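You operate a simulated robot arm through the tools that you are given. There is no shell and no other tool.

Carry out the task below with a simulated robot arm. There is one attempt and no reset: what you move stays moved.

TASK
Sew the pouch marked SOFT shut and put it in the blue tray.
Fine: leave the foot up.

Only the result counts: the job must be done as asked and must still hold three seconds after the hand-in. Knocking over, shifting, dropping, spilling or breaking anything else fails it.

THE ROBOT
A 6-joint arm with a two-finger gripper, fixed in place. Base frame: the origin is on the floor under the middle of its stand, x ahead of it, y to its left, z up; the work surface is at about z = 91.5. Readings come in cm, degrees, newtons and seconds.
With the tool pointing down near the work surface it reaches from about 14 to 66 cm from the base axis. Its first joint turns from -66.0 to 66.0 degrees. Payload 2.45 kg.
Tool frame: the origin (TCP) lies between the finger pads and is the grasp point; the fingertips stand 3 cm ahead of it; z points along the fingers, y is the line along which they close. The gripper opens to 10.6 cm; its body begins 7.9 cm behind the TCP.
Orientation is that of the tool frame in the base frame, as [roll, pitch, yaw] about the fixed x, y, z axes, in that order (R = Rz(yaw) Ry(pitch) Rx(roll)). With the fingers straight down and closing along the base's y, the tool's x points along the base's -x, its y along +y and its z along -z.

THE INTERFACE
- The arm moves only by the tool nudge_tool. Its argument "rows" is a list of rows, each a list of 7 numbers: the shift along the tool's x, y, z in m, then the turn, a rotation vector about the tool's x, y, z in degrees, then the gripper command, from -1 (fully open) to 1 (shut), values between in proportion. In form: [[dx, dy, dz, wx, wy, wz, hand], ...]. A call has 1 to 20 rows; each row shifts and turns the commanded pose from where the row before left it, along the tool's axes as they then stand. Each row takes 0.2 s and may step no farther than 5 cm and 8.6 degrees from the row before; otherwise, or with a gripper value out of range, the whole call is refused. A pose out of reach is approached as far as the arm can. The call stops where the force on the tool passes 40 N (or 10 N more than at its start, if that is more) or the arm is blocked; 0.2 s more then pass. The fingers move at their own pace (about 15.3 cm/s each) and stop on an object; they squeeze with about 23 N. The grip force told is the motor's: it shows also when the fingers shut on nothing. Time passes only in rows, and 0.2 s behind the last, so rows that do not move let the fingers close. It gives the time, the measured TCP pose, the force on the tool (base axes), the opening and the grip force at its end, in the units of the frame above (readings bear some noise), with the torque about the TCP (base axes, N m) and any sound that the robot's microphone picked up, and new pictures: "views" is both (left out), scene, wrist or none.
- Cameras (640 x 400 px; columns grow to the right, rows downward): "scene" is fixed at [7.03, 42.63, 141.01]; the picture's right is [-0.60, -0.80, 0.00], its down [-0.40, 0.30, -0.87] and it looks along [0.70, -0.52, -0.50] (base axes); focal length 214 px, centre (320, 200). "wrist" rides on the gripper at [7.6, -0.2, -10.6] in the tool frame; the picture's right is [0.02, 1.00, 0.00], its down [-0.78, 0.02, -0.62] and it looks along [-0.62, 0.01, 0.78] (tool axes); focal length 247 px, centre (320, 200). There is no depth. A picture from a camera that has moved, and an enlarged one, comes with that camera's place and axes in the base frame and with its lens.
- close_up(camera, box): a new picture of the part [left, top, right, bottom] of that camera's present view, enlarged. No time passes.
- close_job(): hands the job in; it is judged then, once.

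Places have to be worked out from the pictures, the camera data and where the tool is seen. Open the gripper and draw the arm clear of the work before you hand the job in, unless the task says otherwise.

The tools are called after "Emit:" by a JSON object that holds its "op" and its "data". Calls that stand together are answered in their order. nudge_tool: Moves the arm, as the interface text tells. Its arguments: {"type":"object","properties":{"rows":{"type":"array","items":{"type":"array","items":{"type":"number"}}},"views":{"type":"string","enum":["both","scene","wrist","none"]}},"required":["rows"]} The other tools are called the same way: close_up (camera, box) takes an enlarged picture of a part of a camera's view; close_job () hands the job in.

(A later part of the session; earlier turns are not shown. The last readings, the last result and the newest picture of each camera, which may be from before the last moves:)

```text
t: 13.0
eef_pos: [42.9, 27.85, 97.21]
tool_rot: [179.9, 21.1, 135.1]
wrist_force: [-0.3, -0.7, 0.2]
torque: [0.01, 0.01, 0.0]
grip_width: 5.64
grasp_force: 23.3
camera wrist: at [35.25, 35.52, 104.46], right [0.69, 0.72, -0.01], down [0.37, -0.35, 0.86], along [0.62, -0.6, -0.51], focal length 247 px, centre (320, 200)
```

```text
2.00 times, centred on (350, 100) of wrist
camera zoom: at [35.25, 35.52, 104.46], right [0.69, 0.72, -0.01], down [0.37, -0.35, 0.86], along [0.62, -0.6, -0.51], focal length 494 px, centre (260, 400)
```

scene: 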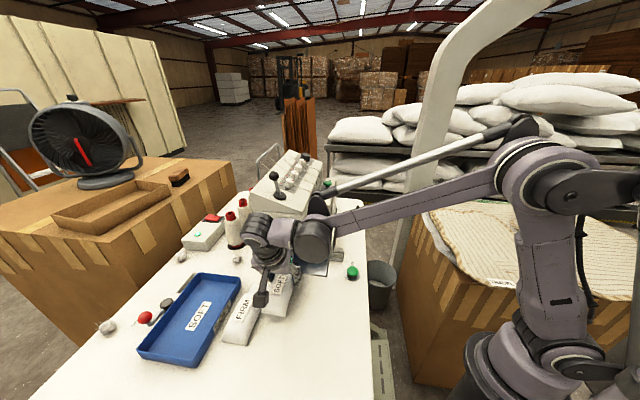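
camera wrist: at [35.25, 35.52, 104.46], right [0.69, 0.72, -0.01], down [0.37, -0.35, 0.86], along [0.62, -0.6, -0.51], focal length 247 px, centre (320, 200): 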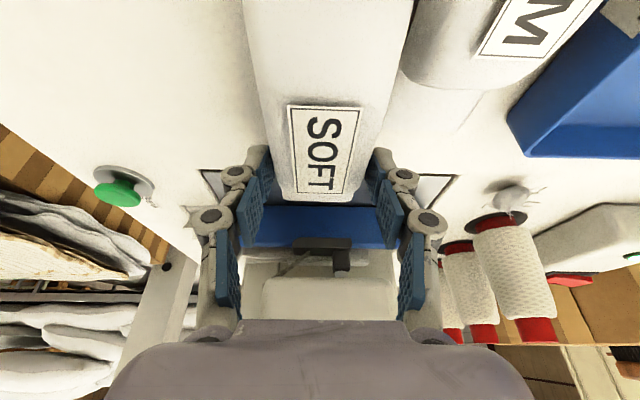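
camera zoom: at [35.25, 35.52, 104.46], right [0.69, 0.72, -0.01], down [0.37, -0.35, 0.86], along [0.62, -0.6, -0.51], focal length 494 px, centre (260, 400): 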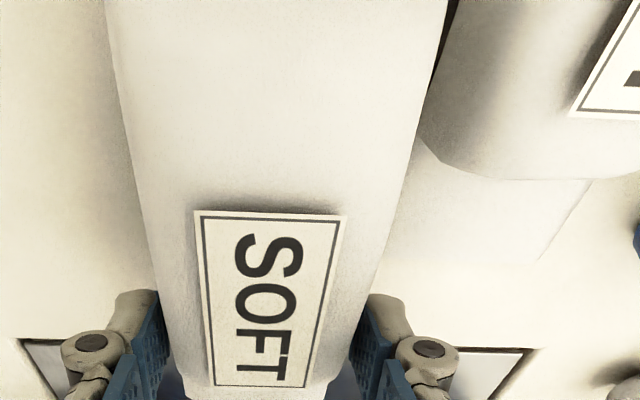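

No contact forces; gap to FIRM small but clear. I lower 0.6 cm more and slide forward 3.6 cm in small steps to bring the flap under the raised foot.

Emit:
{"op": "nudge_tool", "data": {"rows": [[0.0022, 0, 0.0056, 0, 0, 0, 0.3], [-0.0084, 0, 0.0032, 0, 0, 0, 0.3], [-0.0084, 0, 0.0032, 0, 0, 0, 0.3], [-0.0084, 0, 0.0032, 0, 0, 0, 0.3], [-0.0084, 0, 0.0032, 0, 0, 0, 0.3], [0, 0, 0, 0, 0, 0, 0.3]]}}

Emit:
{"op": "close_up", "data": {"camera": "wrist", "box": [200, 100, 460, 280]}}

Emit:
{"op": "close_up", "data": {"camera": "scene", "box": [210, 220, 340, 350]}}

```text
t: 14.4
eef_pos: [45.5, 25.19, 96.79]
tool_rot: [-180.0, 21.0, 135.0]
wrist_force: [0.2, 0.0, 0.1]
torque: [-0.02, 0.02, 0.02]
grip_width: 5.67
grasp_force: 22.7
camera wrist: at [37.71, 32.9, 103.99], right [0.69, 0.72, -0.01], down [0.37, -0.35, 0.86], along [0.62, -0.6, -0.51], focal length 247 px, centre (320, 200)
```

scene: 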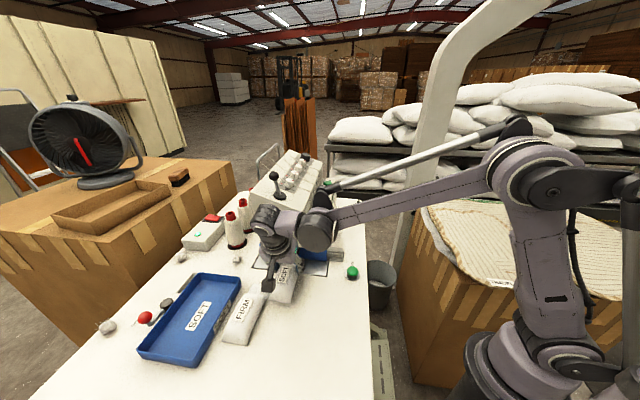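
wrist: 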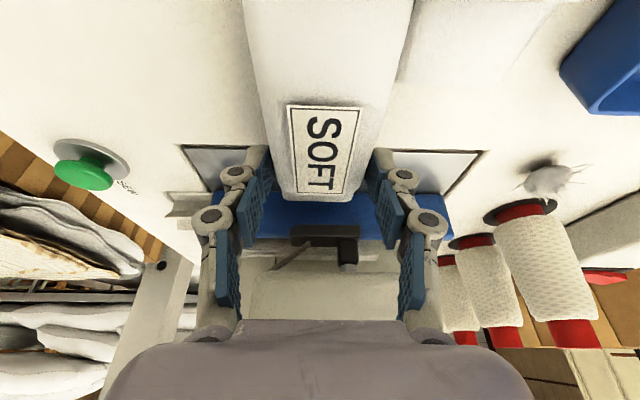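

```text
2.22 times, centred on (330, 190) of wrist
camera zoom: at [37.71, 32.9, 103.99], right [0.69, 0.72, -0.01], down [0.37, -0.35, 0.86], along [0.62, -0.6, -0.51], focal length 549 px, centre (298, 222)
```

zoom: 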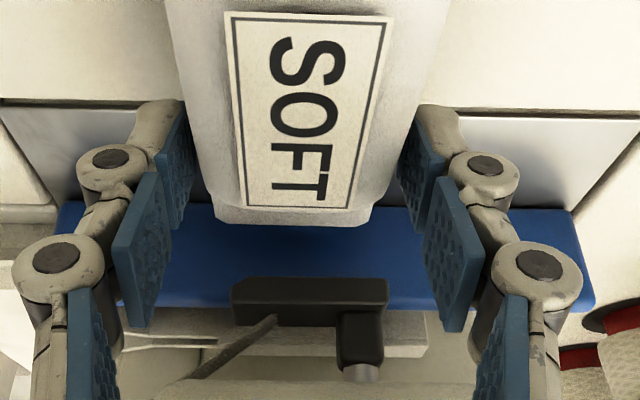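

```text
3.08 times, centred on (275, 285) of scene
camera zoom: at [7.03, 42.63, 141.01], right [-0.6, -0.8, 0.0], down [-0.4, 0.3, -0.87], along [0.7, -0.52, -0.5], focal length 660 px, centre (458, -62)
```

zoom: 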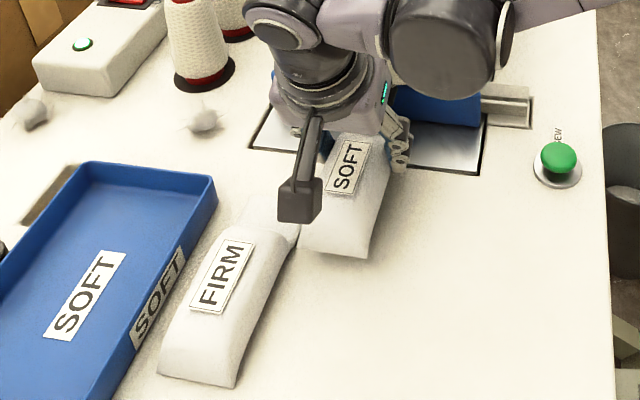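

Foot bottom is around z≈96 and the flap is already under it, no contact. I shift 0.4 cm left, lower ~1.2 cm toward the plate, and advance 0.6 cm.

Emit:
{"op": "nudge_tool", "data": {"rows": [[0.0021, 0.004, 0.0056, 0, 0, 0, 0.3], [0.0021, 0, 0.0056, 0, 0, 0, 0.3], [-0.0028, 0, 0.0011, 0, 0, 0, 0.3], [-0.0028, 0, 0.0011, 0, 0, 0, 0.3], [0, 0, 0, 0, 0, 0, 0.3]], "views": "wrist"}}

```text
t: 15.6
eef_pos: [46.29, 25.23, 95.7]
tool_rot: [179.9, 21.1, 135.0]
wrist_force: [0.2, -0.9, -0.4]
torque: [0.0, 0.02, 0.03]
grip_width: 5.64
grasp_force: 23.4
camera wrist: at [38.49, 32.8, 102.87], right [0.69, 0.72, -0.01], down [0.37, -0.35, 0.86], along [0.62, -0.6, -0.51], focal length 247 px, centre (320, 200)
```

wrist: 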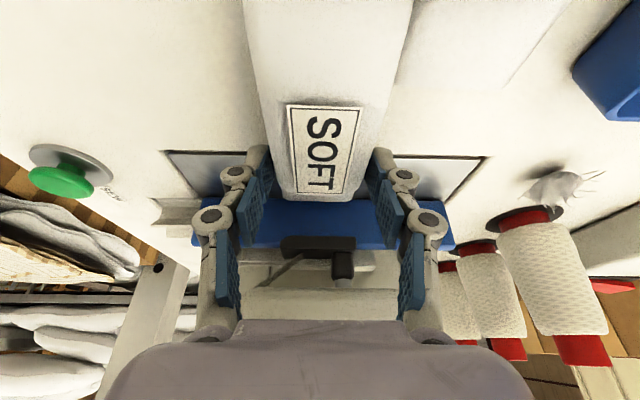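

Aligned with the foot (pouch centre vs foot centre nearly same column). I advance in 2–3 mm steps to feel for the fence.

Emit:
{"op": "nudge_tool", "data": {"rows": [[-0.0026, 0, 0.0018, 0, 0, 0, 0.3], [-0.0023, 0, 0.0009, 0, 0, 0, 0.3], [0, 0, 0, 0, 0, 0, 0.3]], "views": "wrist"}}

```text
t: 16.4
eef_pos: [46.57, 24.79, 95.55]
tool_rot: [180.0, 21.0, 135.0]
wrist_force: [0.1, -0.6, -0.1]
torque: [0.01, 0.0, -0.01]
grip_width: 5.65
grasp_force: 23.0
camera wrist: at [38.88, 32.37, 102.84], right [0.69, 0.72, -0.01], down [0.37, -0.35, 0.86], along [0.62, -0.6, -0.51], focal length 247 px, centre (320, 200)
```

wrist: 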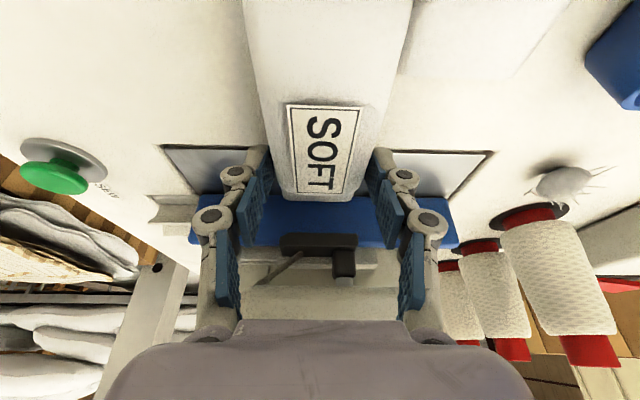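

No fence contact yet. I look closely at the front of the pouch and foot.

Emit:
{"op": "close_up", "data": {"camera": "wrist", "box": [220, 160, 420, 290]}}

Emit:
{"op": "nudge_tool", "data": {"rows": [[-0.0023, 0, 0.0009, 0, 0, 0, 0.3], [-0.0023, 0, 0.0009, 0, 0, 0, 0.3], [0, 0, 0, 0, 0, 0, 0.3]], "views": "wrist"}}

```text
3.08 times, centred on (320, 225) of wrist
camera zoom: at [38.88, 32.37, 102.84], right [0.69, 0.72, -0.01], down [0.37, -0.35, 0.86], along [0.62, -0.6, -0.51], focal length 760 px, centre (320, 123)
```

zoom: 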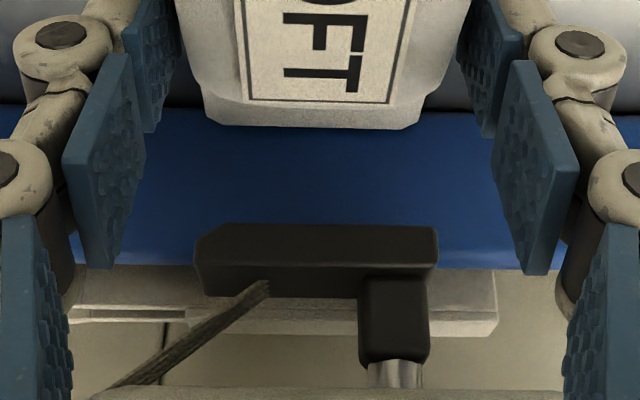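

```text
t: 17.2
eef_pos: [46.78, 24.5, 95.6]
tool_rot: [-180.0, 20.9, 135.0]
wrist_force: [-11.5, 8.7, 2.2]
torque: [0.3, 0.25, 0.34]
grip_width: 5.68
grasp_force: 22.8
camera wrist: at [39.07, 32.09, 102.82], right [0.69, 0.72, -0.01], down [0.37, -0.35, 0.86], along [0.62, -0.6, -0.51], focal length 247 px, centre (320, 200)
```

wrist: 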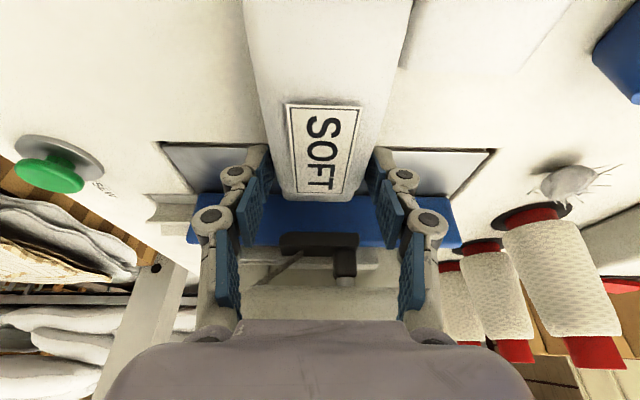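

The mouth is now against the fence (≈14 N push-back). I ease back 2 mm, lower onto the plate, then check the force before releasing.

Emit:
{"op": "nudge_tool", "data": {"rows": [[0.0019, 0, -0.0007, 0, 0, 0, 0.3], [0.0009, 0, 0.0023, 0, 0, 0, 0.3], [0, 0, 0, 0, 0, 0, 0.3]], "views": "none"}}

```text
t: 18.0
eef_pos: [46.87, 24.47, 95.36]
tool_rot: [-179.9, 21.1, 135.0]
wrist_force: [-7.6, 8.6, 4.3]
torque: [0.19, -0.06, 0.36]
grip_width: 5.67
grasp_force: 23.2
```

Still some push against the fence; I back off another 2 mm.

Emit:
{"op": "nudge_tool", "data": {"rows": [[0.0019, 0, -0.0007, 0, 0, 0, 0.3], [0, 0, 0, 0, 0, 0, 0.3]], "views": "none"}}

```text
t: 18.6
eef_pos: [46.71, 24.5, 95.42]
tool_rot: [180.0, 21.0, 134.8]
wrist_force: [0.7, 0.3, -0.5]
torque: [-0.01, 0.01, -0.01]
grip_width: 5.64
grasp_force: 23.2
```

Force is zero and the pouch lies on the plate with its mouth just at the fence. I open the fingers gently and look.

Emit:
{"op": "nudge_tool", "data": {"rows": [[0, 0, 0, 0, 0, 0, -0.15], [0, 0, 0, 0, 0, 0, -0.4], [0, 0, 0, 0, 0, 0, -0.4]]}}

Emit:
{"op": "close_up", "data": {"camera": "wrist", "box": [200, 90, 460, 290]}}

```text
t: 19.4
eef_pos: [46.57, 24.66, 95.5]
tool_rot: [180.0, 21.0, 134.9]
wrist_force: [-0.2, -0.3, -0.4]
torque: [-0.05, 0.0, 0.01]
grip_width: 7.44
grasp_force: 0.2
camera wrist: at [38.85, 32.22, 102.62], right [0.69, 0.72, -0.01], down [0.37, -0.35, 0.86], along [0.62, -0.6, -0.51], focal length 247 px, centre (320, 200)
```

scene: 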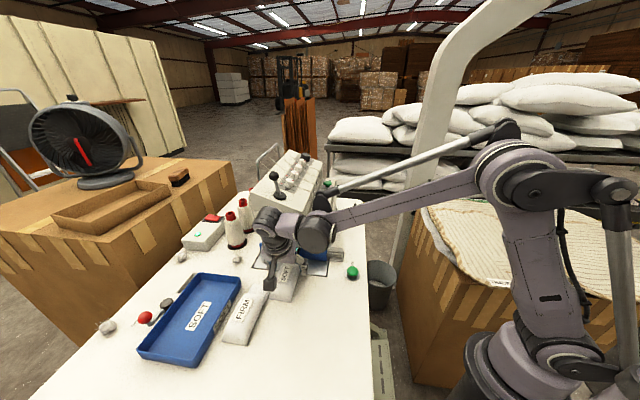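
wrist: 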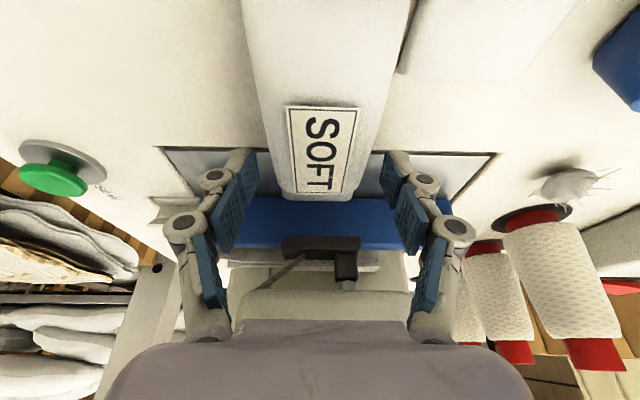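

```text
2.00 times, centred on (330, 190) of wrist
camera zoom: at [38.85, 32.22, 102.62], right [0.69, 0.72, -0.01], down [0.37, -0.35, 0.86], along [0.62, -0.6, -0.51], focal length 494 px, centre (300, 220)
```

zoom: 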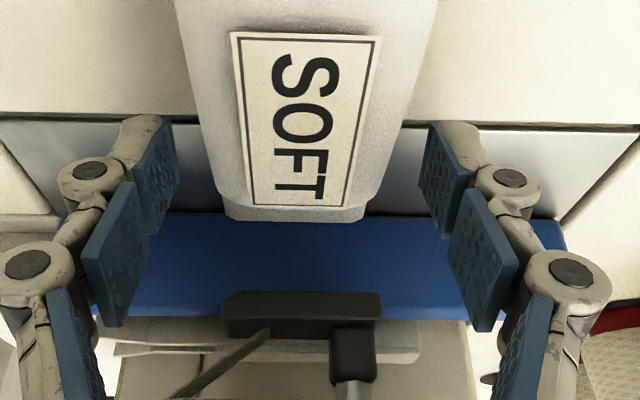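

Released. I withdraw along the tool axis, up and away, then look at the placement.

Emit:
{"op": "nudge_tool", "data": {"rows": [[0, 0, -0.03, 0, 0, 0, -0.4], [0, 0, -0.04, 0, 0, 0, -0.4], [0, 0, -0.045, 0, 0, 0, -0.4], [0, 0, -0.045, 0, 0, 0, -0.4], [0.03, -0.03, 0, 0, 0, 0, -0.4], [0.03, -0.03, 0, 0, 0, 0, -0.4], [0, 0, 0, 0, 0, 0, -0.4]]}}

Emit:
{"op": "close_up", "data": {"camera": "scene", "box": [220, 220, 350, 310]}}

Emit:
{"op": "close_up", "data": {"camera": "wrist", "box": [300, 50, 500, 200]}}

```text
t: 21.0
eef_pos: [34.24, 28.56, 107.9]
tool_rot: [180.0, 21.0, 135.0]
wrist_force: [0.6, -0.6, -0.3]
torque: [-0.05, -0.02, -0.01]
grip_width: 7.41
grasp_force: 0.1
camera wrist: at [26.52, 36.17, 115.13], right [0.69, 0.72, -0.01], down [0.37, -0.35, 0.86], along [0.62, -0.6, -0.51], focal length 247 px, centre (320, 200)
```

scene: 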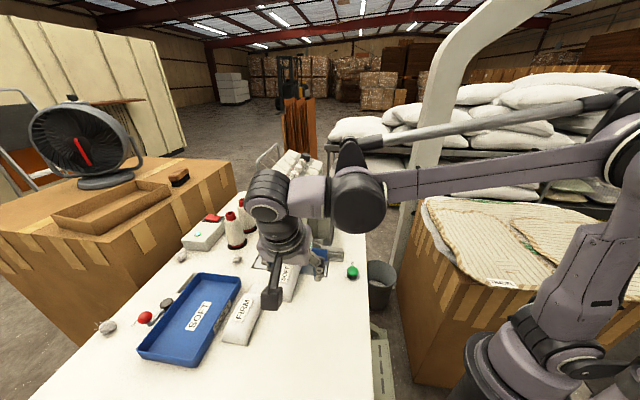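
wrist: 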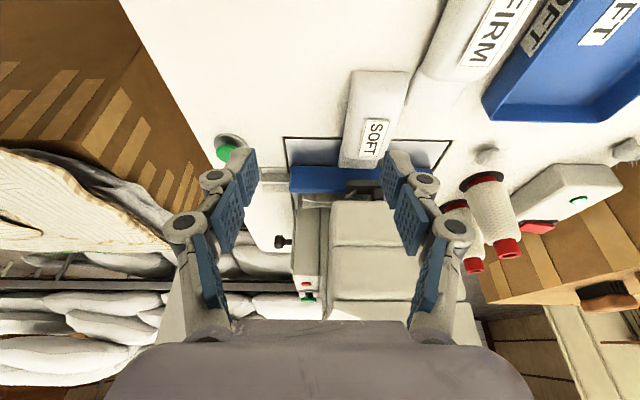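

```text
4.44 times, centred on (285, 265) of scene
camera zoom: at [7.03, 42.63, 141.01], right [-0.6, -0.8, 0.0], down [-0.4, 0.3, -0.87], along [0.7, -0.52, -0.5], focal length 953 px, centre (476, -89)
```

zoom: 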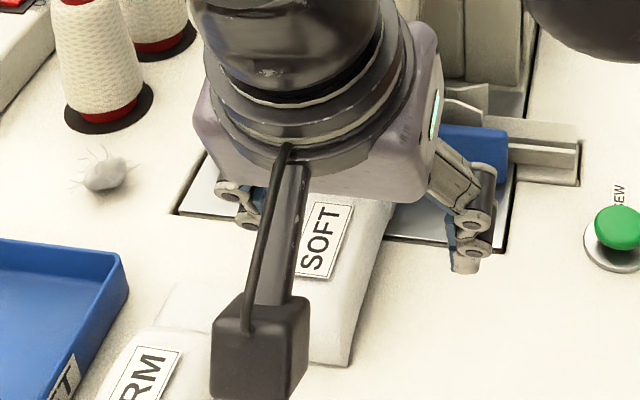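

```text
2.67 times, centred on (400, 125) of wrist
camera zoom: at [26.52, 36.17, 115.13], right [0.69, 0.72, -0.01], down [0.37, -0.35, 0.86], along [0.62, -0.6, -0.51], focal length 659 px, centre (107, 400)
```

zoom: 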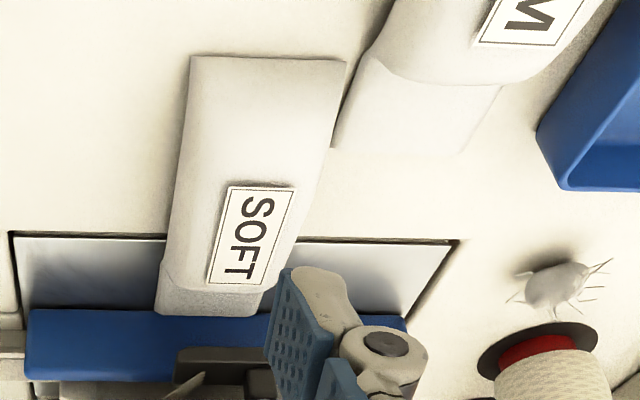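

The SOFT pouch lies with its flap under the foot against the fence, and FIRM is untouched. I rise to inspect the ball lever on the head and its markings.

Emit:
{"op": "nudge_tool", "data": {"rows": [[-0.0143, 0, -0.0374, 0, 0, 0, -0.4], [-0.0143, 0, -0.0374, 0, 0, 0, -0.4], [-0.0143, 0, -0.0374, 0, 0, 0, -0.4], [-0.0143, 0, -0.0374, 0, 0, 0, -0.4], [0, 0, 0, 0, 0, 0, -0.4]]}}

Emit:
{"op": "close_up", "data": {"camera": "wrist", "box": [300, 150, 540, 320]}}

Emit:
{"op": "close_up", "data": {"camera": "scene", "box": [220, 220, 350, 310]}}

Emit:
{"op": "close_up", "data": {"camera": "scene", "box": [240, 140, 360, 220]}}

```text
t: 22.2
eef_pos: [34.5, 28.55, 124.11]
tool_rot: [180.0, 21.0, 135.1]
wrist_force: [-0.2, 0.1, 0.6]
torque: [-0.01, -0.04, 0.0]
grip_width: 7.42
grasp_force: 0.0
camera wrist: at [26.73, 36.31, 131.33], right [0.69, 0.72, -0.01], down [0.37, -0.35, 0.86], along [0.62, -0.6, -0.51], focal length 247 px, centre (320, 200)
```

scene: 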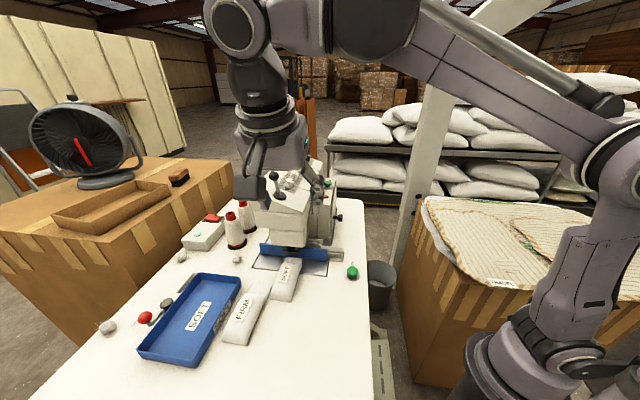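
wrist: 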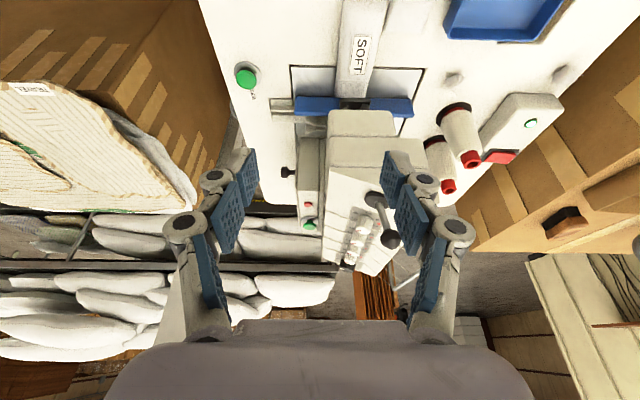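

```text
2.35 times, centred on (420, 235) of wrist
camera zoom: at [26.73, 36.31, 131.33], right [0.69, 0.72, -0.01], down [0.37, -0.35, 0.86], along [0.62, -0.6, -0.51], focal length 581 px, centre (85, 118)
```

zoom: 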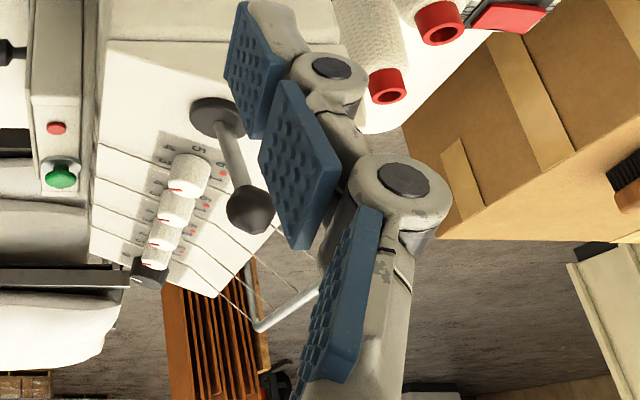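

```text
4.44 times, centred on (285, 265) of scene
camera zoom: at [7.03, 42.63, 141.01], right [-0.6, -0.8, 0.0], down [-0.4, 0.3, -0.87], along [0.7, -0.52, -0.5], focal length 953 px, centre (476, -89)
```

zoom: 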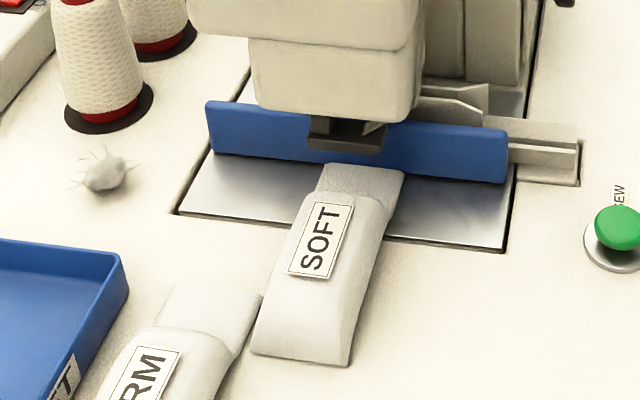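

```text
5.00 times, centred on (300, 180) of scene
camera zoom: at [7.03, 42.63, 141.01], right [-0.6, -0.8, 0.0], down [-0.4, 0.3, -0.87], along [0.7, -0.52, -0.5], focal length 1072 px, centre (420, 300)
```

zoom: 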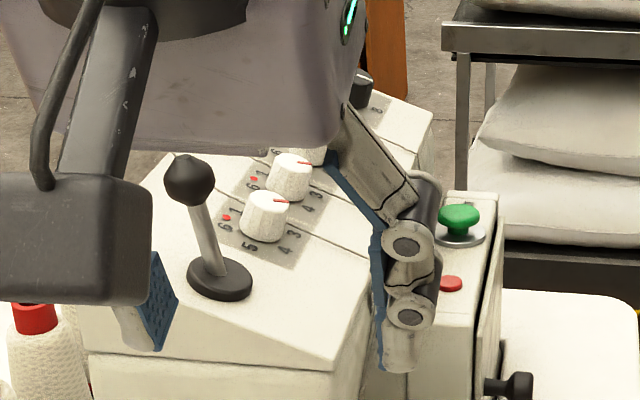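

The flap lies flat under the raised foot. The ball lever on the head (base ≈ (51,22,115), ball ≈ (53,22,120)) looks like the presser-foot lever; I shift left to see it unobstructed between the fingers.

Emit:
{"op": "nudge_tool", "data": {"rows": [[-0.02, 0.035, 0.008, 0, 0, 0, -0.4], [-0.02, 0.03, 0.008, 0, 0, 0, -0.4], [0, 0, 0, 0, 0, 0, -0.4]]}}

Emit:
{"op": "close_up", "data": {"camera": "wrist", "box": [230, 150, 430, 320]}}

Emit:
{"op": "close_up", "data": {"camera": "wrist", "box": [270, 190, 370, 260]}}

```text
t: 23.0
eef_pos: [41.84, 29.97, 124.02]
tool_rot: [-180.0, 21.0, 135.0]
wrist_force: [-0.2, 0.1, -0.2]
torque: [-0.02, -0.03, 0.05]
grip_width: 7.4
grasp_force: 0.1
camera wrist: at [34.1, 37.71, 131.26], right [0.69, 0.72, -0.01], down [0.37, -0.35, 0.86], along [0.62, -0.6, -0.51], focal length 247 px, centre (320, 200)
```

scene: 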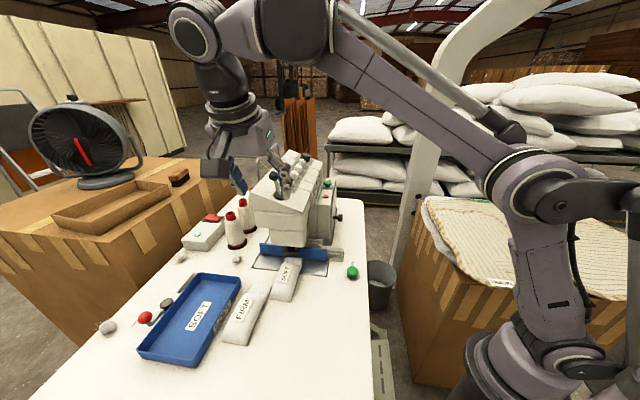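
wrist: 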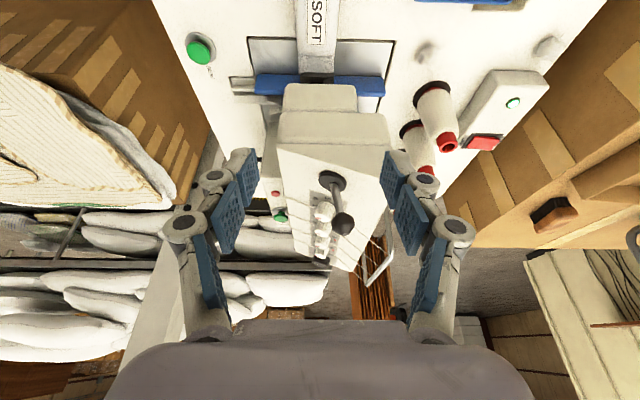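

```text
2.35 times, centred on (330, 235) of wrist
camera zoom: at [34.1, 37.71, 131.26], right [0.69, 0.72, -0.01], down [0.37, -0.35, 0.86], along [0.62, -0.6, -0.51], focal length 581 px, centre (296, 118)
```

zoom: 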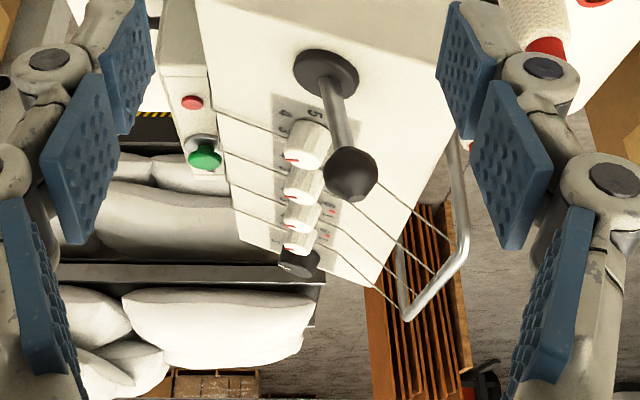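

```text
5.71 times, centred on (320, 225) of wrist
camera zoom: at [34.1, 37.71, 131.26], right [0.69, 0.72, -0.01], down [0.37, -0.35, 0.86], along [0.62, -0.6, -0.51], focal length 1411 px, centre (320, 57)
```

zoom: 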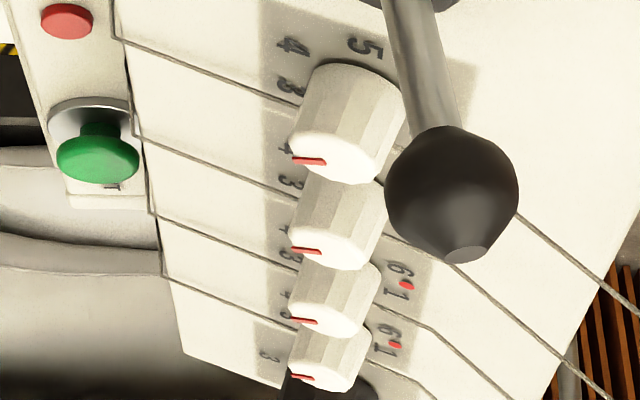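

The ball lever: disc at about (m 22.7, l 52.7, z 113.6), ball at about (m 23.4, l 53.9, z 119), leaning left. It most likely sets the presser foot, and properly the foot should be down for sewing, so I'll probe it gently. First I tilt the tool to 45° for reach.

Emit:
{"op": "nudge_tool", "data": {"rows": [[0, 0, 0, 0, -8, 0, -0.4], [0, 0, 0, 0, -8, 0, -0.4], [0, 0, 0, 0, -8, 0, -0.4], [0, 0, 0, 0, 0, 0, -0.4]]}}

Emit:
{"op": "close_up", "data": {"camera": "wrist", "box": [230, 100, 430, 260]}}

Emit:
{"op": "close_up", "data": {"camera": "scene", "box": [200, 140, 360, 240]}}

```text
t: 24.0
eef_pos: [41.98, 29.96, 123.98]
tool_rot: [180.0, 45.2, 135.0]
wrist_force: [0.0, -1.5, 0.2]
torque: [-0.02, 0.01, 0.0]
grip_width: 7.45
grasp_force: 0.0
camera wrist: at [32.8, 39.07, 126.14], right [0.7, 0.72, -0.02], down [0.09, -0.07, 0.99], along [0.71, -0.69, -0.11], focal length 247 px, centre (320, 200)
```

scene: 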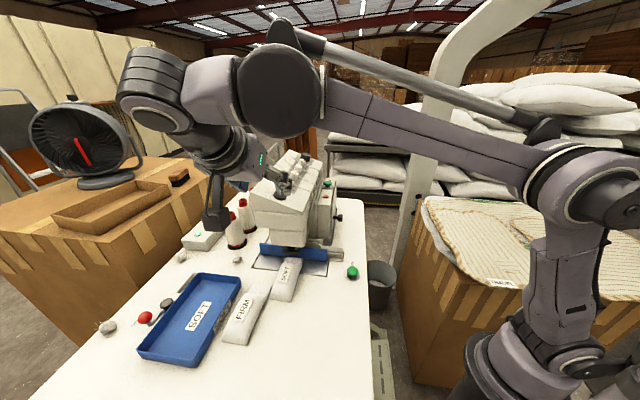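
wrist: 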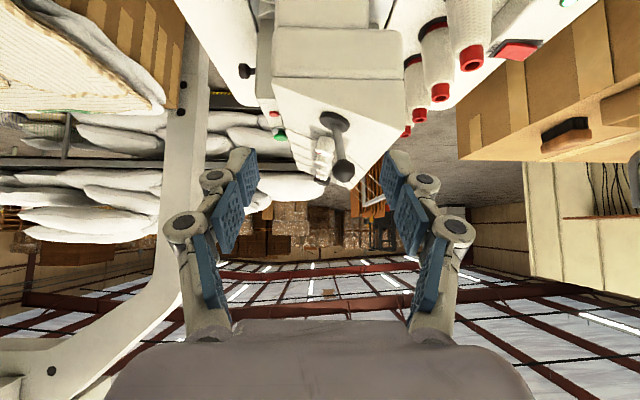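

```text
2.50 times, centred on (330, 180) of wrist
camera zoom: at [32.8, 39.07, 126.14], right [0.7, 0.72, -0.02], down [0.09, -0.07, 0.99], along [0.71, -0.69, -0.11], focal length 617 px, centre (295, 250)
```

zoom: 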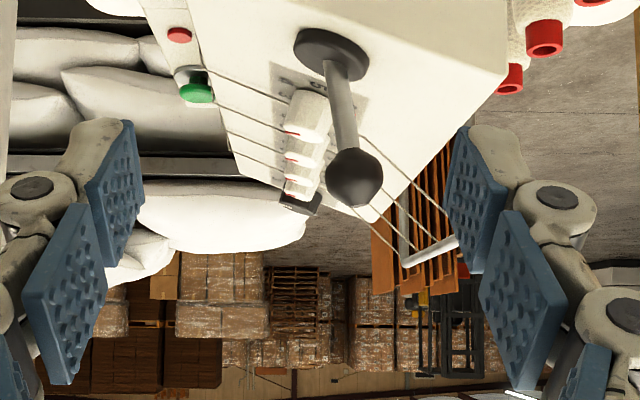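

```text
4.00 times, centred on (280, 190) of scene
camera zoom: at [7.03, 42.63, 141.01], right [-0.6, -0.8, 0.0], down [-0.4, 0.3, -0.87], along [0.7, -0.52, -0.5], focal length 858 px, centre (480, 240)
```

zoom: 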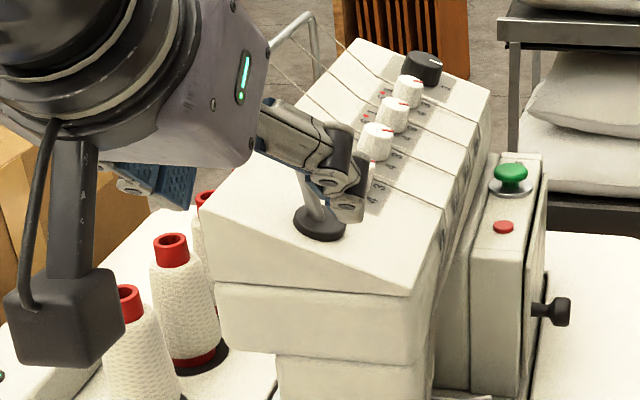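

In this view the lever clearly leans left of the panel's normal (ball ≈ m 23.6, l 54.0, z 119.5), i.e. it swings left–right. I bring the open fingers to 6 cm short of the ball along the tool axis.

Emit:
{"op": "nudge_tool", "data": {"rows": [[-0.0249, 0.0103, 0.0236, 0, 0, 0, -0.4], [-0.0249, 0.0103, 0.0236, 0, 0, 0, -0.4], [-0.0249, 0.0103, 0.0236, 0, 0, 0, -0.4], [0, 0, 0, 0, 0, 0, -0.4]]}}

Emit:
{"op": "close_up", "data": {"camera": "wrist", "box": [230, 60, 430, 260]}}

Emit:
{"op": "close_up", "data": {"camera": "scene", "box": [200, 140, 360, 240]}}

```text
t: 25.0
eef_pos: [51.48, 25.18, 124.17]
tool_rot: [-180.0, 44.9, 135.0]
wrist_force: [-0.3, 0.1, 0.3]
torque: [0.0, 0.02, 0.02]
grip_width: 7.44
grasp_force: 0.1
camera wrist: at [42.29, 34.18, 126.36], right [0.7, 0.72, -0.02], down [0.09, -0.07, 0.99], along [0.71, -0.69, -0.11], focal length 247 px, centre (320, 200)
```

scene: 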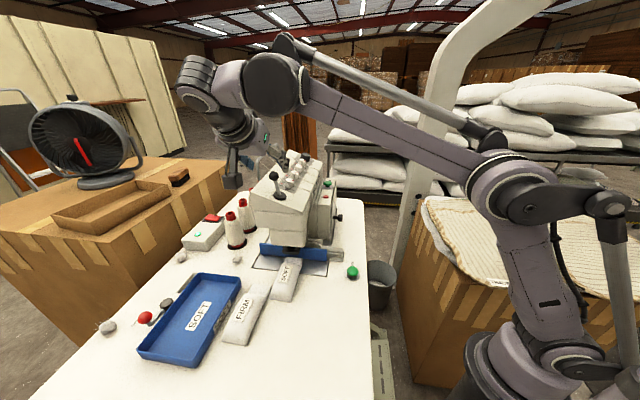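
wrist: 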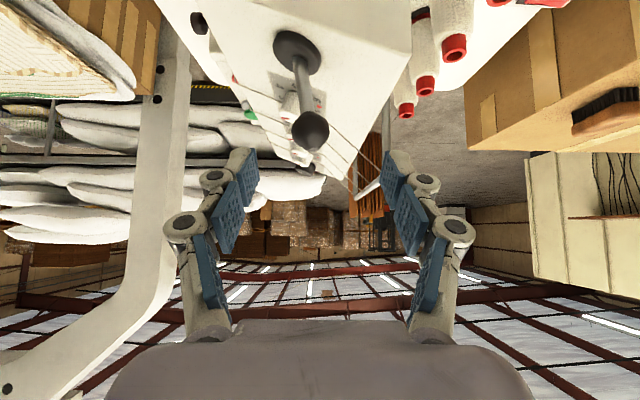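

```text
2.00 times, centred on (330, 160) of wrist
camera zoom: at [42.29, 34.18, 126.36], right [0.7, 0.72, -0.02], down [0.09, -0.07, 0.99], along [0.71, -0.69, -0.11], focal length 494 px, centre (300, 280)
```

zoom: 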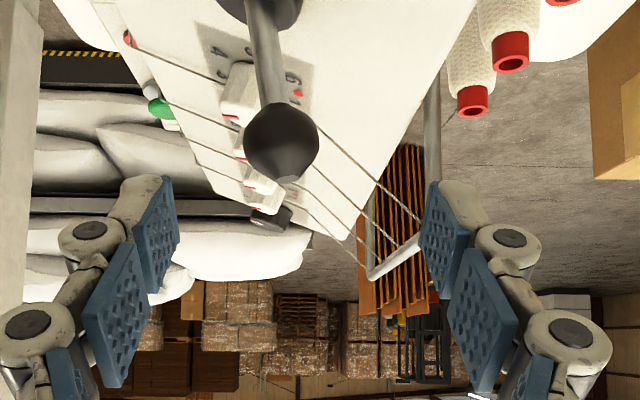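

```text
4.00 times, centred on (280, 190) of scene
camera zoom: at [7.03, 42.63, 141.01], right [-0.6, -0.8, 0.0], down [-0.4, 0.3, -0.87], along [0.7, -0.52, -0.5], focal length 858 px, centre (480, 240)
```

zoom: 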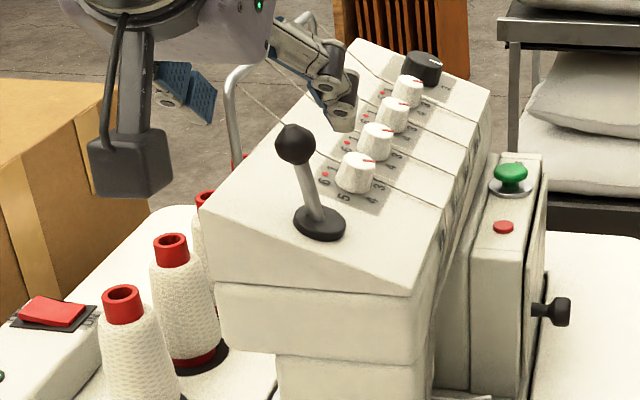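

Ball triangulates to about m 21.7, l 53.6, z 120. I shift slightly right and approach 3 cm, then re-check alignment.

Emit:
{"op": "nudge_tool", "data": {"rows": [[0.003, -0.006, 0.015, 0, 0, 0, -0.4], [0.003, 0, 0.015, 0, 0, 0, -0.4], [0, 0, 0, 0, 0, 0, -0.4]]}}

Emit:
{"op": "close_up", "data": {"camera": "wrist", "box": [230, 60, 430, 260]}}

Emit:
{"op": "close_up", "data": {"camera": "scene", "box": [200, 140, 360, 240]}}

```text
t: 25.8
eef_pos: [52.18, 23.52, 121.7]
tool_rot: [-179.9, 45.0, 135.0]
wrist_force: [-0.5, 0.6, -0.4]
torque: [0.01, 0.01, -0.01]
grip_width: 7.42
grasp_force: 0.1
camera wrist: at [43.06, 32.46, 123.85], right [0.7, 0.72, -0.01], down [0.09, -0.07, 0.99], along [0.71, -0.69, -0.11], focal length 247 px, centre (320, 200)
```

scene: 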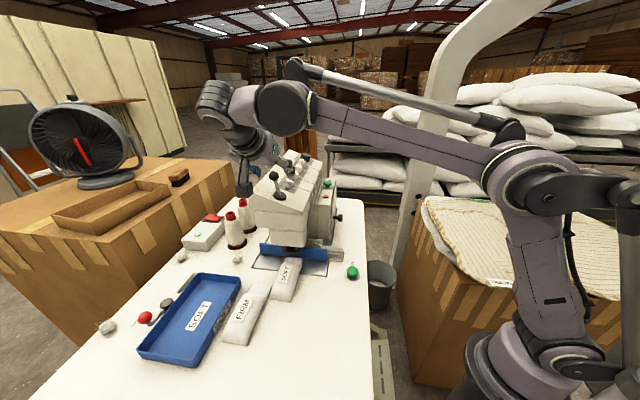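
wrist: 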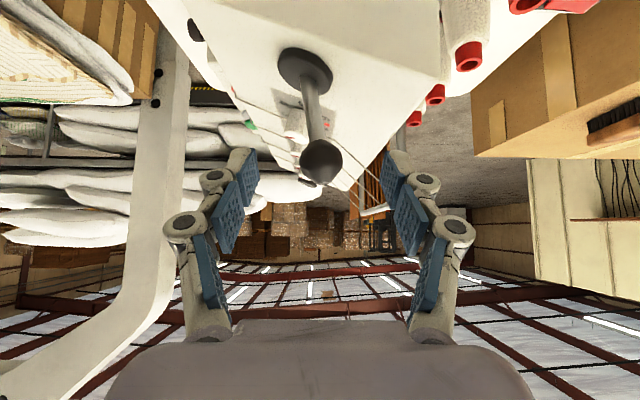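

```text
2.00 times, centred on (330, 160) of wrist
camera zoom: at [43.06, 32.46, 123.85], right [0.7, 0.72, -0.01], down [0.09, -0.07, 0.99], along [0.71, -0.69, -0.11], focal length 494 px, centre (300, 280)
```

zoom: 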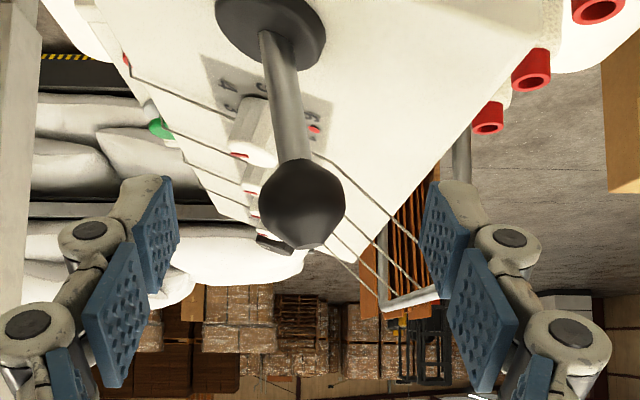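

```text
4.00 times, centred on (280, 190) of scene
camera zoom: at [7.03, 42.63, 141.01], right [-0.6, -0.8, 0.0], down [-0.4, 0.3, -0.87], along [0.7, -0.52, -0.5], focal length 858 px, centre (480, 240)
```

zoom: 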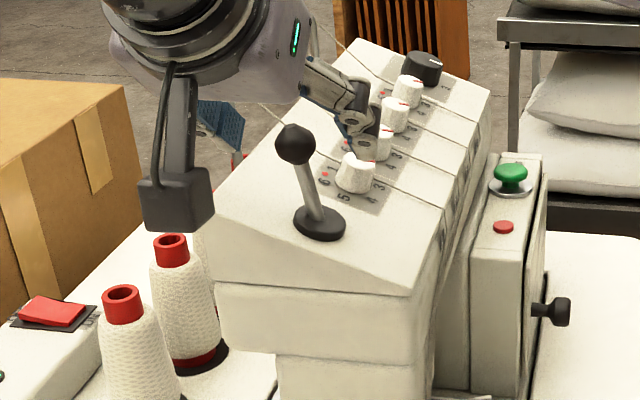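

Ball now at about m 21.2, l 53.6, z 120.1, i.e. 1.8 cm ahead of the TCP and centred. I go 1.4 cm further and close the fingers on it.

Emit:
{"op": "nudge_tool", "data": {"rows": [[0.003, 0.0, 0.014, 0, 0, 0, -0.4], [0, 0, 0, 0, 0, 0, 0.1], [0, 0, 0, 0, 0, 0, 0.5], [0, 0, 0, 0, 0, 0, 0.7], [0, 0, 0, 0, 0, 0, 0.7]]}}

Emit:
{"op": "close_up", "data": {"camera": "wrist", "box": [230, 60, 430, 260]}}

Emit:
{"op": "close_up", "data": {"camera": "scene", "box": [200, 140, 360, 240]}}

```text
t: 27.0
eef_pos: [52.81, 22.7, 120.73]
tool_rot: [-180.0, 45.0, 135.0]
wrist_force: [2.7, -0.4, 0.2]
torque: [-0.01, -0.04, -0.02]
grip_width: 2.26
grasp_force: 44.5
camera wrist: at [43.61, 31.79, 122.78], right [0.7, 0.72, -0.01], down [0.09, -0.07, 0.99], along [0.71, -0.69, -0.11], focal length 247 px, centre (320, 200)
```

scene: 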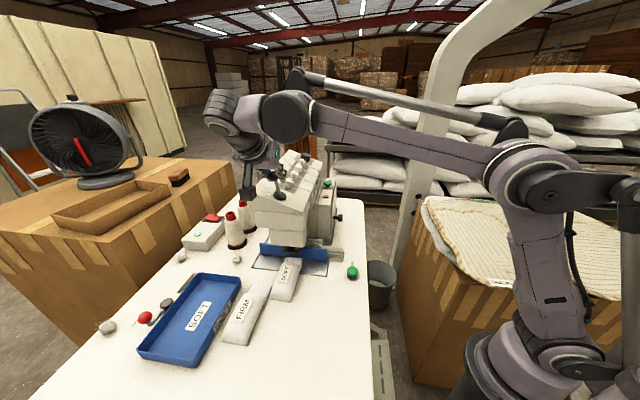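
wrist: 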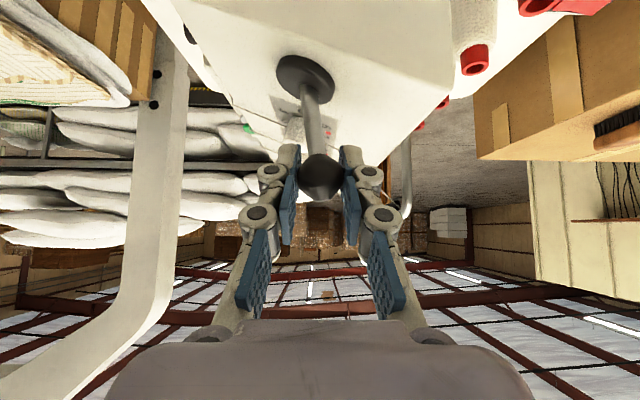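

```text
2.00 times, centred on (330, 160) of wrist
camera zoom: at [43.61, 31.79, 122.78], right [0.7, 0.72, -0.01], down [0.09, -0.07, 0.99], along [0.71, -0.69, -0.11], focal length 494 px, centre (300, 280)
```

zoom: 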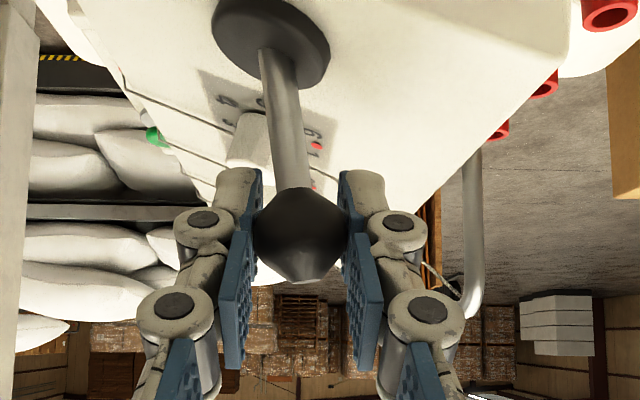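

```text
4.00 times, centred on (280, 190) of scene
camera zoom: at [7.04, 42.63, 141.01], right [-0.6, -0.8, 0.0], down [-0.4, 0.3, -0.87], along [0.7, -0.52, -0.5], focal length 858 px, centre (480, 240)
```

zoom: 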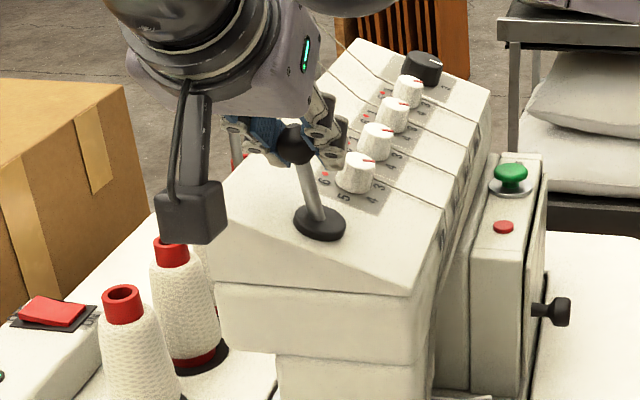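

I hold the lever ball. I probe by moving 0.8 cm to the right (−l) and read the force.

Emit:
{"op": "nudge_tool", "data": {"rows": [[0, -0.004, 0, 0, 0, 0, 0.7], [0, -0.004, 0, 0, 0, 0, 0.7], [0, 0, 0, 0, 0, 0, 0.7]], "views": "scene"}}

Emit:
{"op": "close_up", "data": {"camera": "scene", "box": [220, 160, 350, 290]}}

```text
t: 27.8
eef_pos: [52.16, 22.12, 120.54]
tool_rot: [-180.0, 44.9, 135.0]
wrist_force: [4.6, 5.5, -1.5]
torque: [0.23, -0.35, -0.14]
grip_width: 2.32
grasp_force: 45.4
```

scene: 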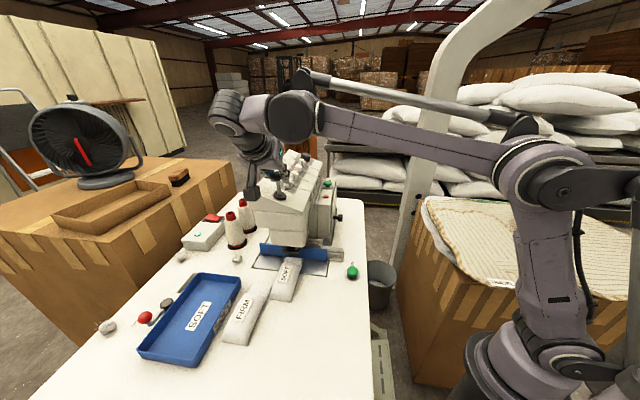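

```text
3.08 times, centred on (285, 225) of scene
camera zoom: at [7.05, 42.65, 141.0], right [-0.6, -0.8, 0.0], down [-0.4, 0.3, -0.87], along [0.7, -0.52, -0.5], focal length 660 px, centre (428, 123)
```

zoom: 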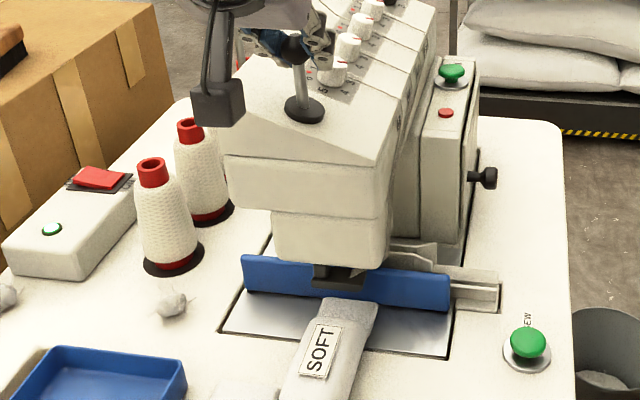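

The lever follows (0.8 cm, only ~7 N). I continue another 1.6 cm to the right and watch the foot.

Emit:
{"op": "nudge_tool", "data": {"rows": [[0, -0.004, 0, 0, 0, 0, 0.7], [0, -0.004, 0, 0, 0, 0, 0.7], [0, -0.004, 0, 0, 0, 0, 0.7], [0, -0.004, 0, 0, 0, 0, 0.7], [0, 0, 0, 0, 0, 0, 0.7]], "views": "both"}}

Emit:
{"op": "close_up", "data": {"camera": "scene", "box": [220, 160, 350, 290]}}

Emit:
{"op": "close_up", "data": {"camera": "wrist", "box": [230, 60, 430, 260]}}

```text
t: 29.0
eef_pos: [51.22, 21.0, 120.57]
tool_rot: [-180.0, 44.9, 135.1]
wrist_force: [4.5, 8.6, -12.4]
torque: [0.45, -0.05, 0.17]
grip_width: 2.34
grasp_force: 44.6
camera wrist: at [42.04, 30.09, 122.68], right [0.7, 0.72, -0.02], down [0.09, -0.07, 0.99], along [0.71, -0.69, -0.12], focal length 247 px, centre (320, 200)
```

scene: 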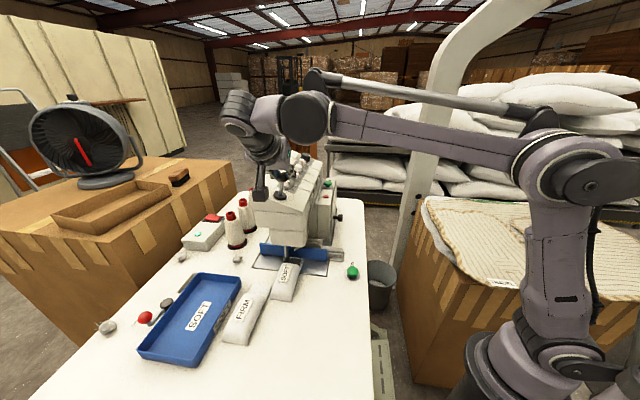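
wrist: 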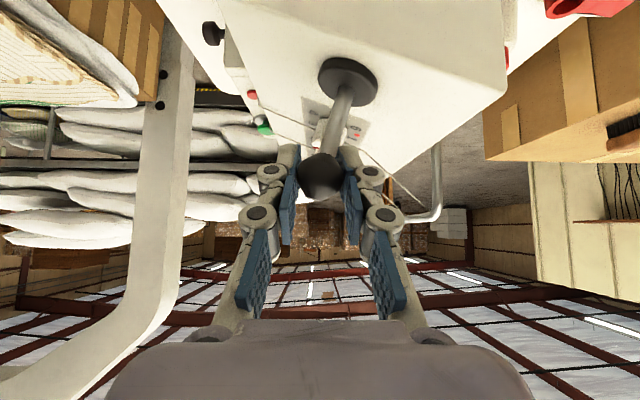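

```text
3.08 times, centred on (285, 225) of scene
camera zoom: at [7.06, 42.67, 140.99], right [-0.6, -0.8, 0.0], down [-0.4, 0.3, -0.87], along [0.7, -0.52, -0.5], focal length 660 px, centre (428, 123)
```

zoom: 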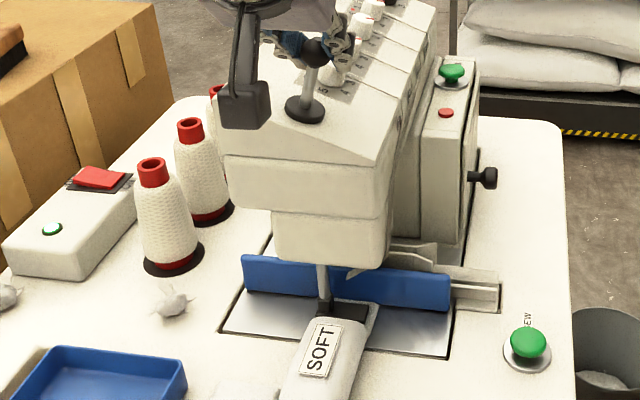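

```text
2.00 times, centred on (330, 160) of wrist
camera zoom: at [42.04, 30.09, 122.68], right [0.7, 0.72, -0.02], down [0.09, -0.07, 0.99], along [0.71, -0.69, -0.12], focal length 494 px, centre (300, 280)
```

zoom: 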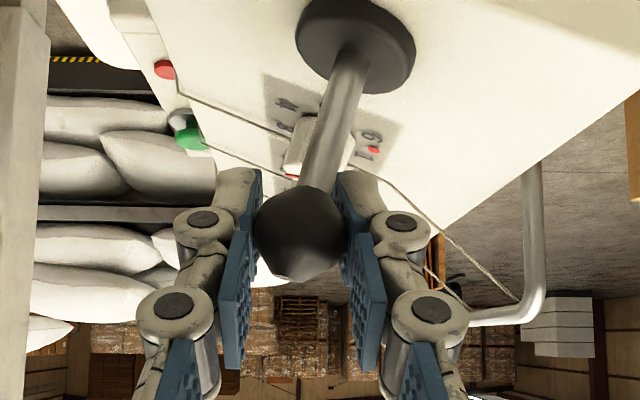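

The foot has come down onto the flap — the lever is the foot lever. The grip feels a downward pull as the ball follows its arc, so I follow it a bit further right and down to seat it.

Emit:
{"op": "nudge_tool", "data": {"rows": [[0.0021, -0.002, 0.0021, 0, 0, 0, 0.7], [0.0014, -0.003, 0.0014, 0, 0, 0, 0.7], [0, 0, 0, 0, 0, 0, 0.7]], "views": "none"}}

Emit:
{"op": "close_up", "data": {"camera": "scene", "box": [220, 160, 350, 290]}}

```text
t: 29.8
eef_pos: [51.01, 20.61, 120.19]
tool_rot: [-179.9, 45.1, 134.9]
wrist_force: [-2.2, 6.1, 1.7]
torque: [-0.4, -0.65, -0.01]
grip_width: 2.46
grasp_force: 44.6
```

```text
3.08 times, centred on (285, 225) of scene
camera zoom: at [7.02, 42.65, 141.0], right [-0.6, -0.8, 0.0], down [-0.4, 0.3, -0.87], along [0.7, -0.52, -0.5], focal length 660 px, centre (428, 123)
```

zoom: 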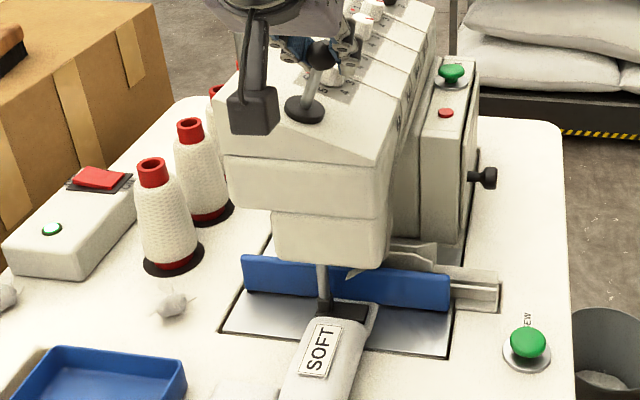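

Forces are low; foot is down on the flap. One more small step to check for an end stop.

Emit:
{"op": "nudge_tool", "data": {"rows": [[0.001, -0.004, 0.001, 0, 0, 0, 0.7], [0.001, -0.003, 0.001, 0, 0, 0, 0.7], [0, 0, 0, 0, 0, 0, 0.7]], "views": "wrist"}}

Emit:
{"op": "close_up", "data": {"camera": "wrist", "box": [230, 60, 430, 260]}}

```text
t: 30.6
eef_pos: [50.46, 20.1, 119.9]
tool_rot: [179.9, 45.1, 135.1]
wrist_force: [8.1, 6.7, 9.4]
torque: [0.33, -0.76, -0.09]
grip_width: 2.33
grasp_force: 45.4
camera wrist: at [41.26, 29.18, 121.99], right [0.7, 0.72, -0.01], down [0.09, -0.07, 0.99], along [0.71, -0.69, -0.11], focal length 247 px, centre (320, 200)
```

wrist: 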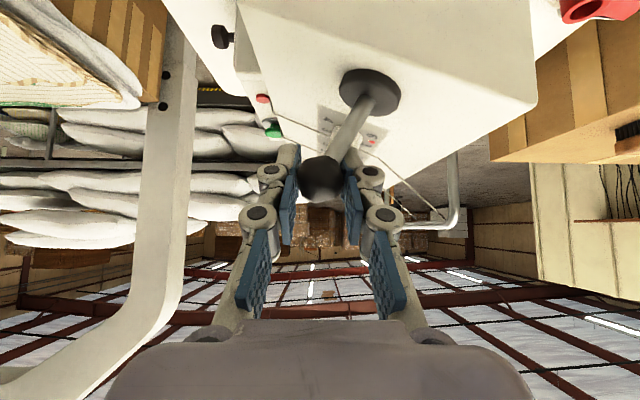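

```text
2.00 times, centred on (330, 160) of wrist
camera zoom: at [41.26, 29.18, 121.99], right [0.7, 0.72, -0.01], down [0.09, -0.07, 0.99], along [0.71, -0.69, -0.11], focal length 494 px, centre (300, 280)
```

zoom: 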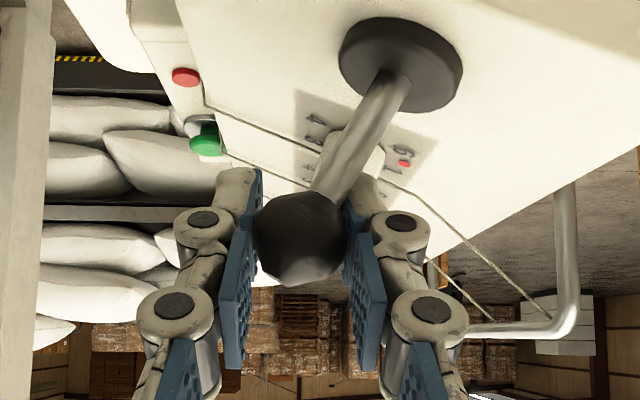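

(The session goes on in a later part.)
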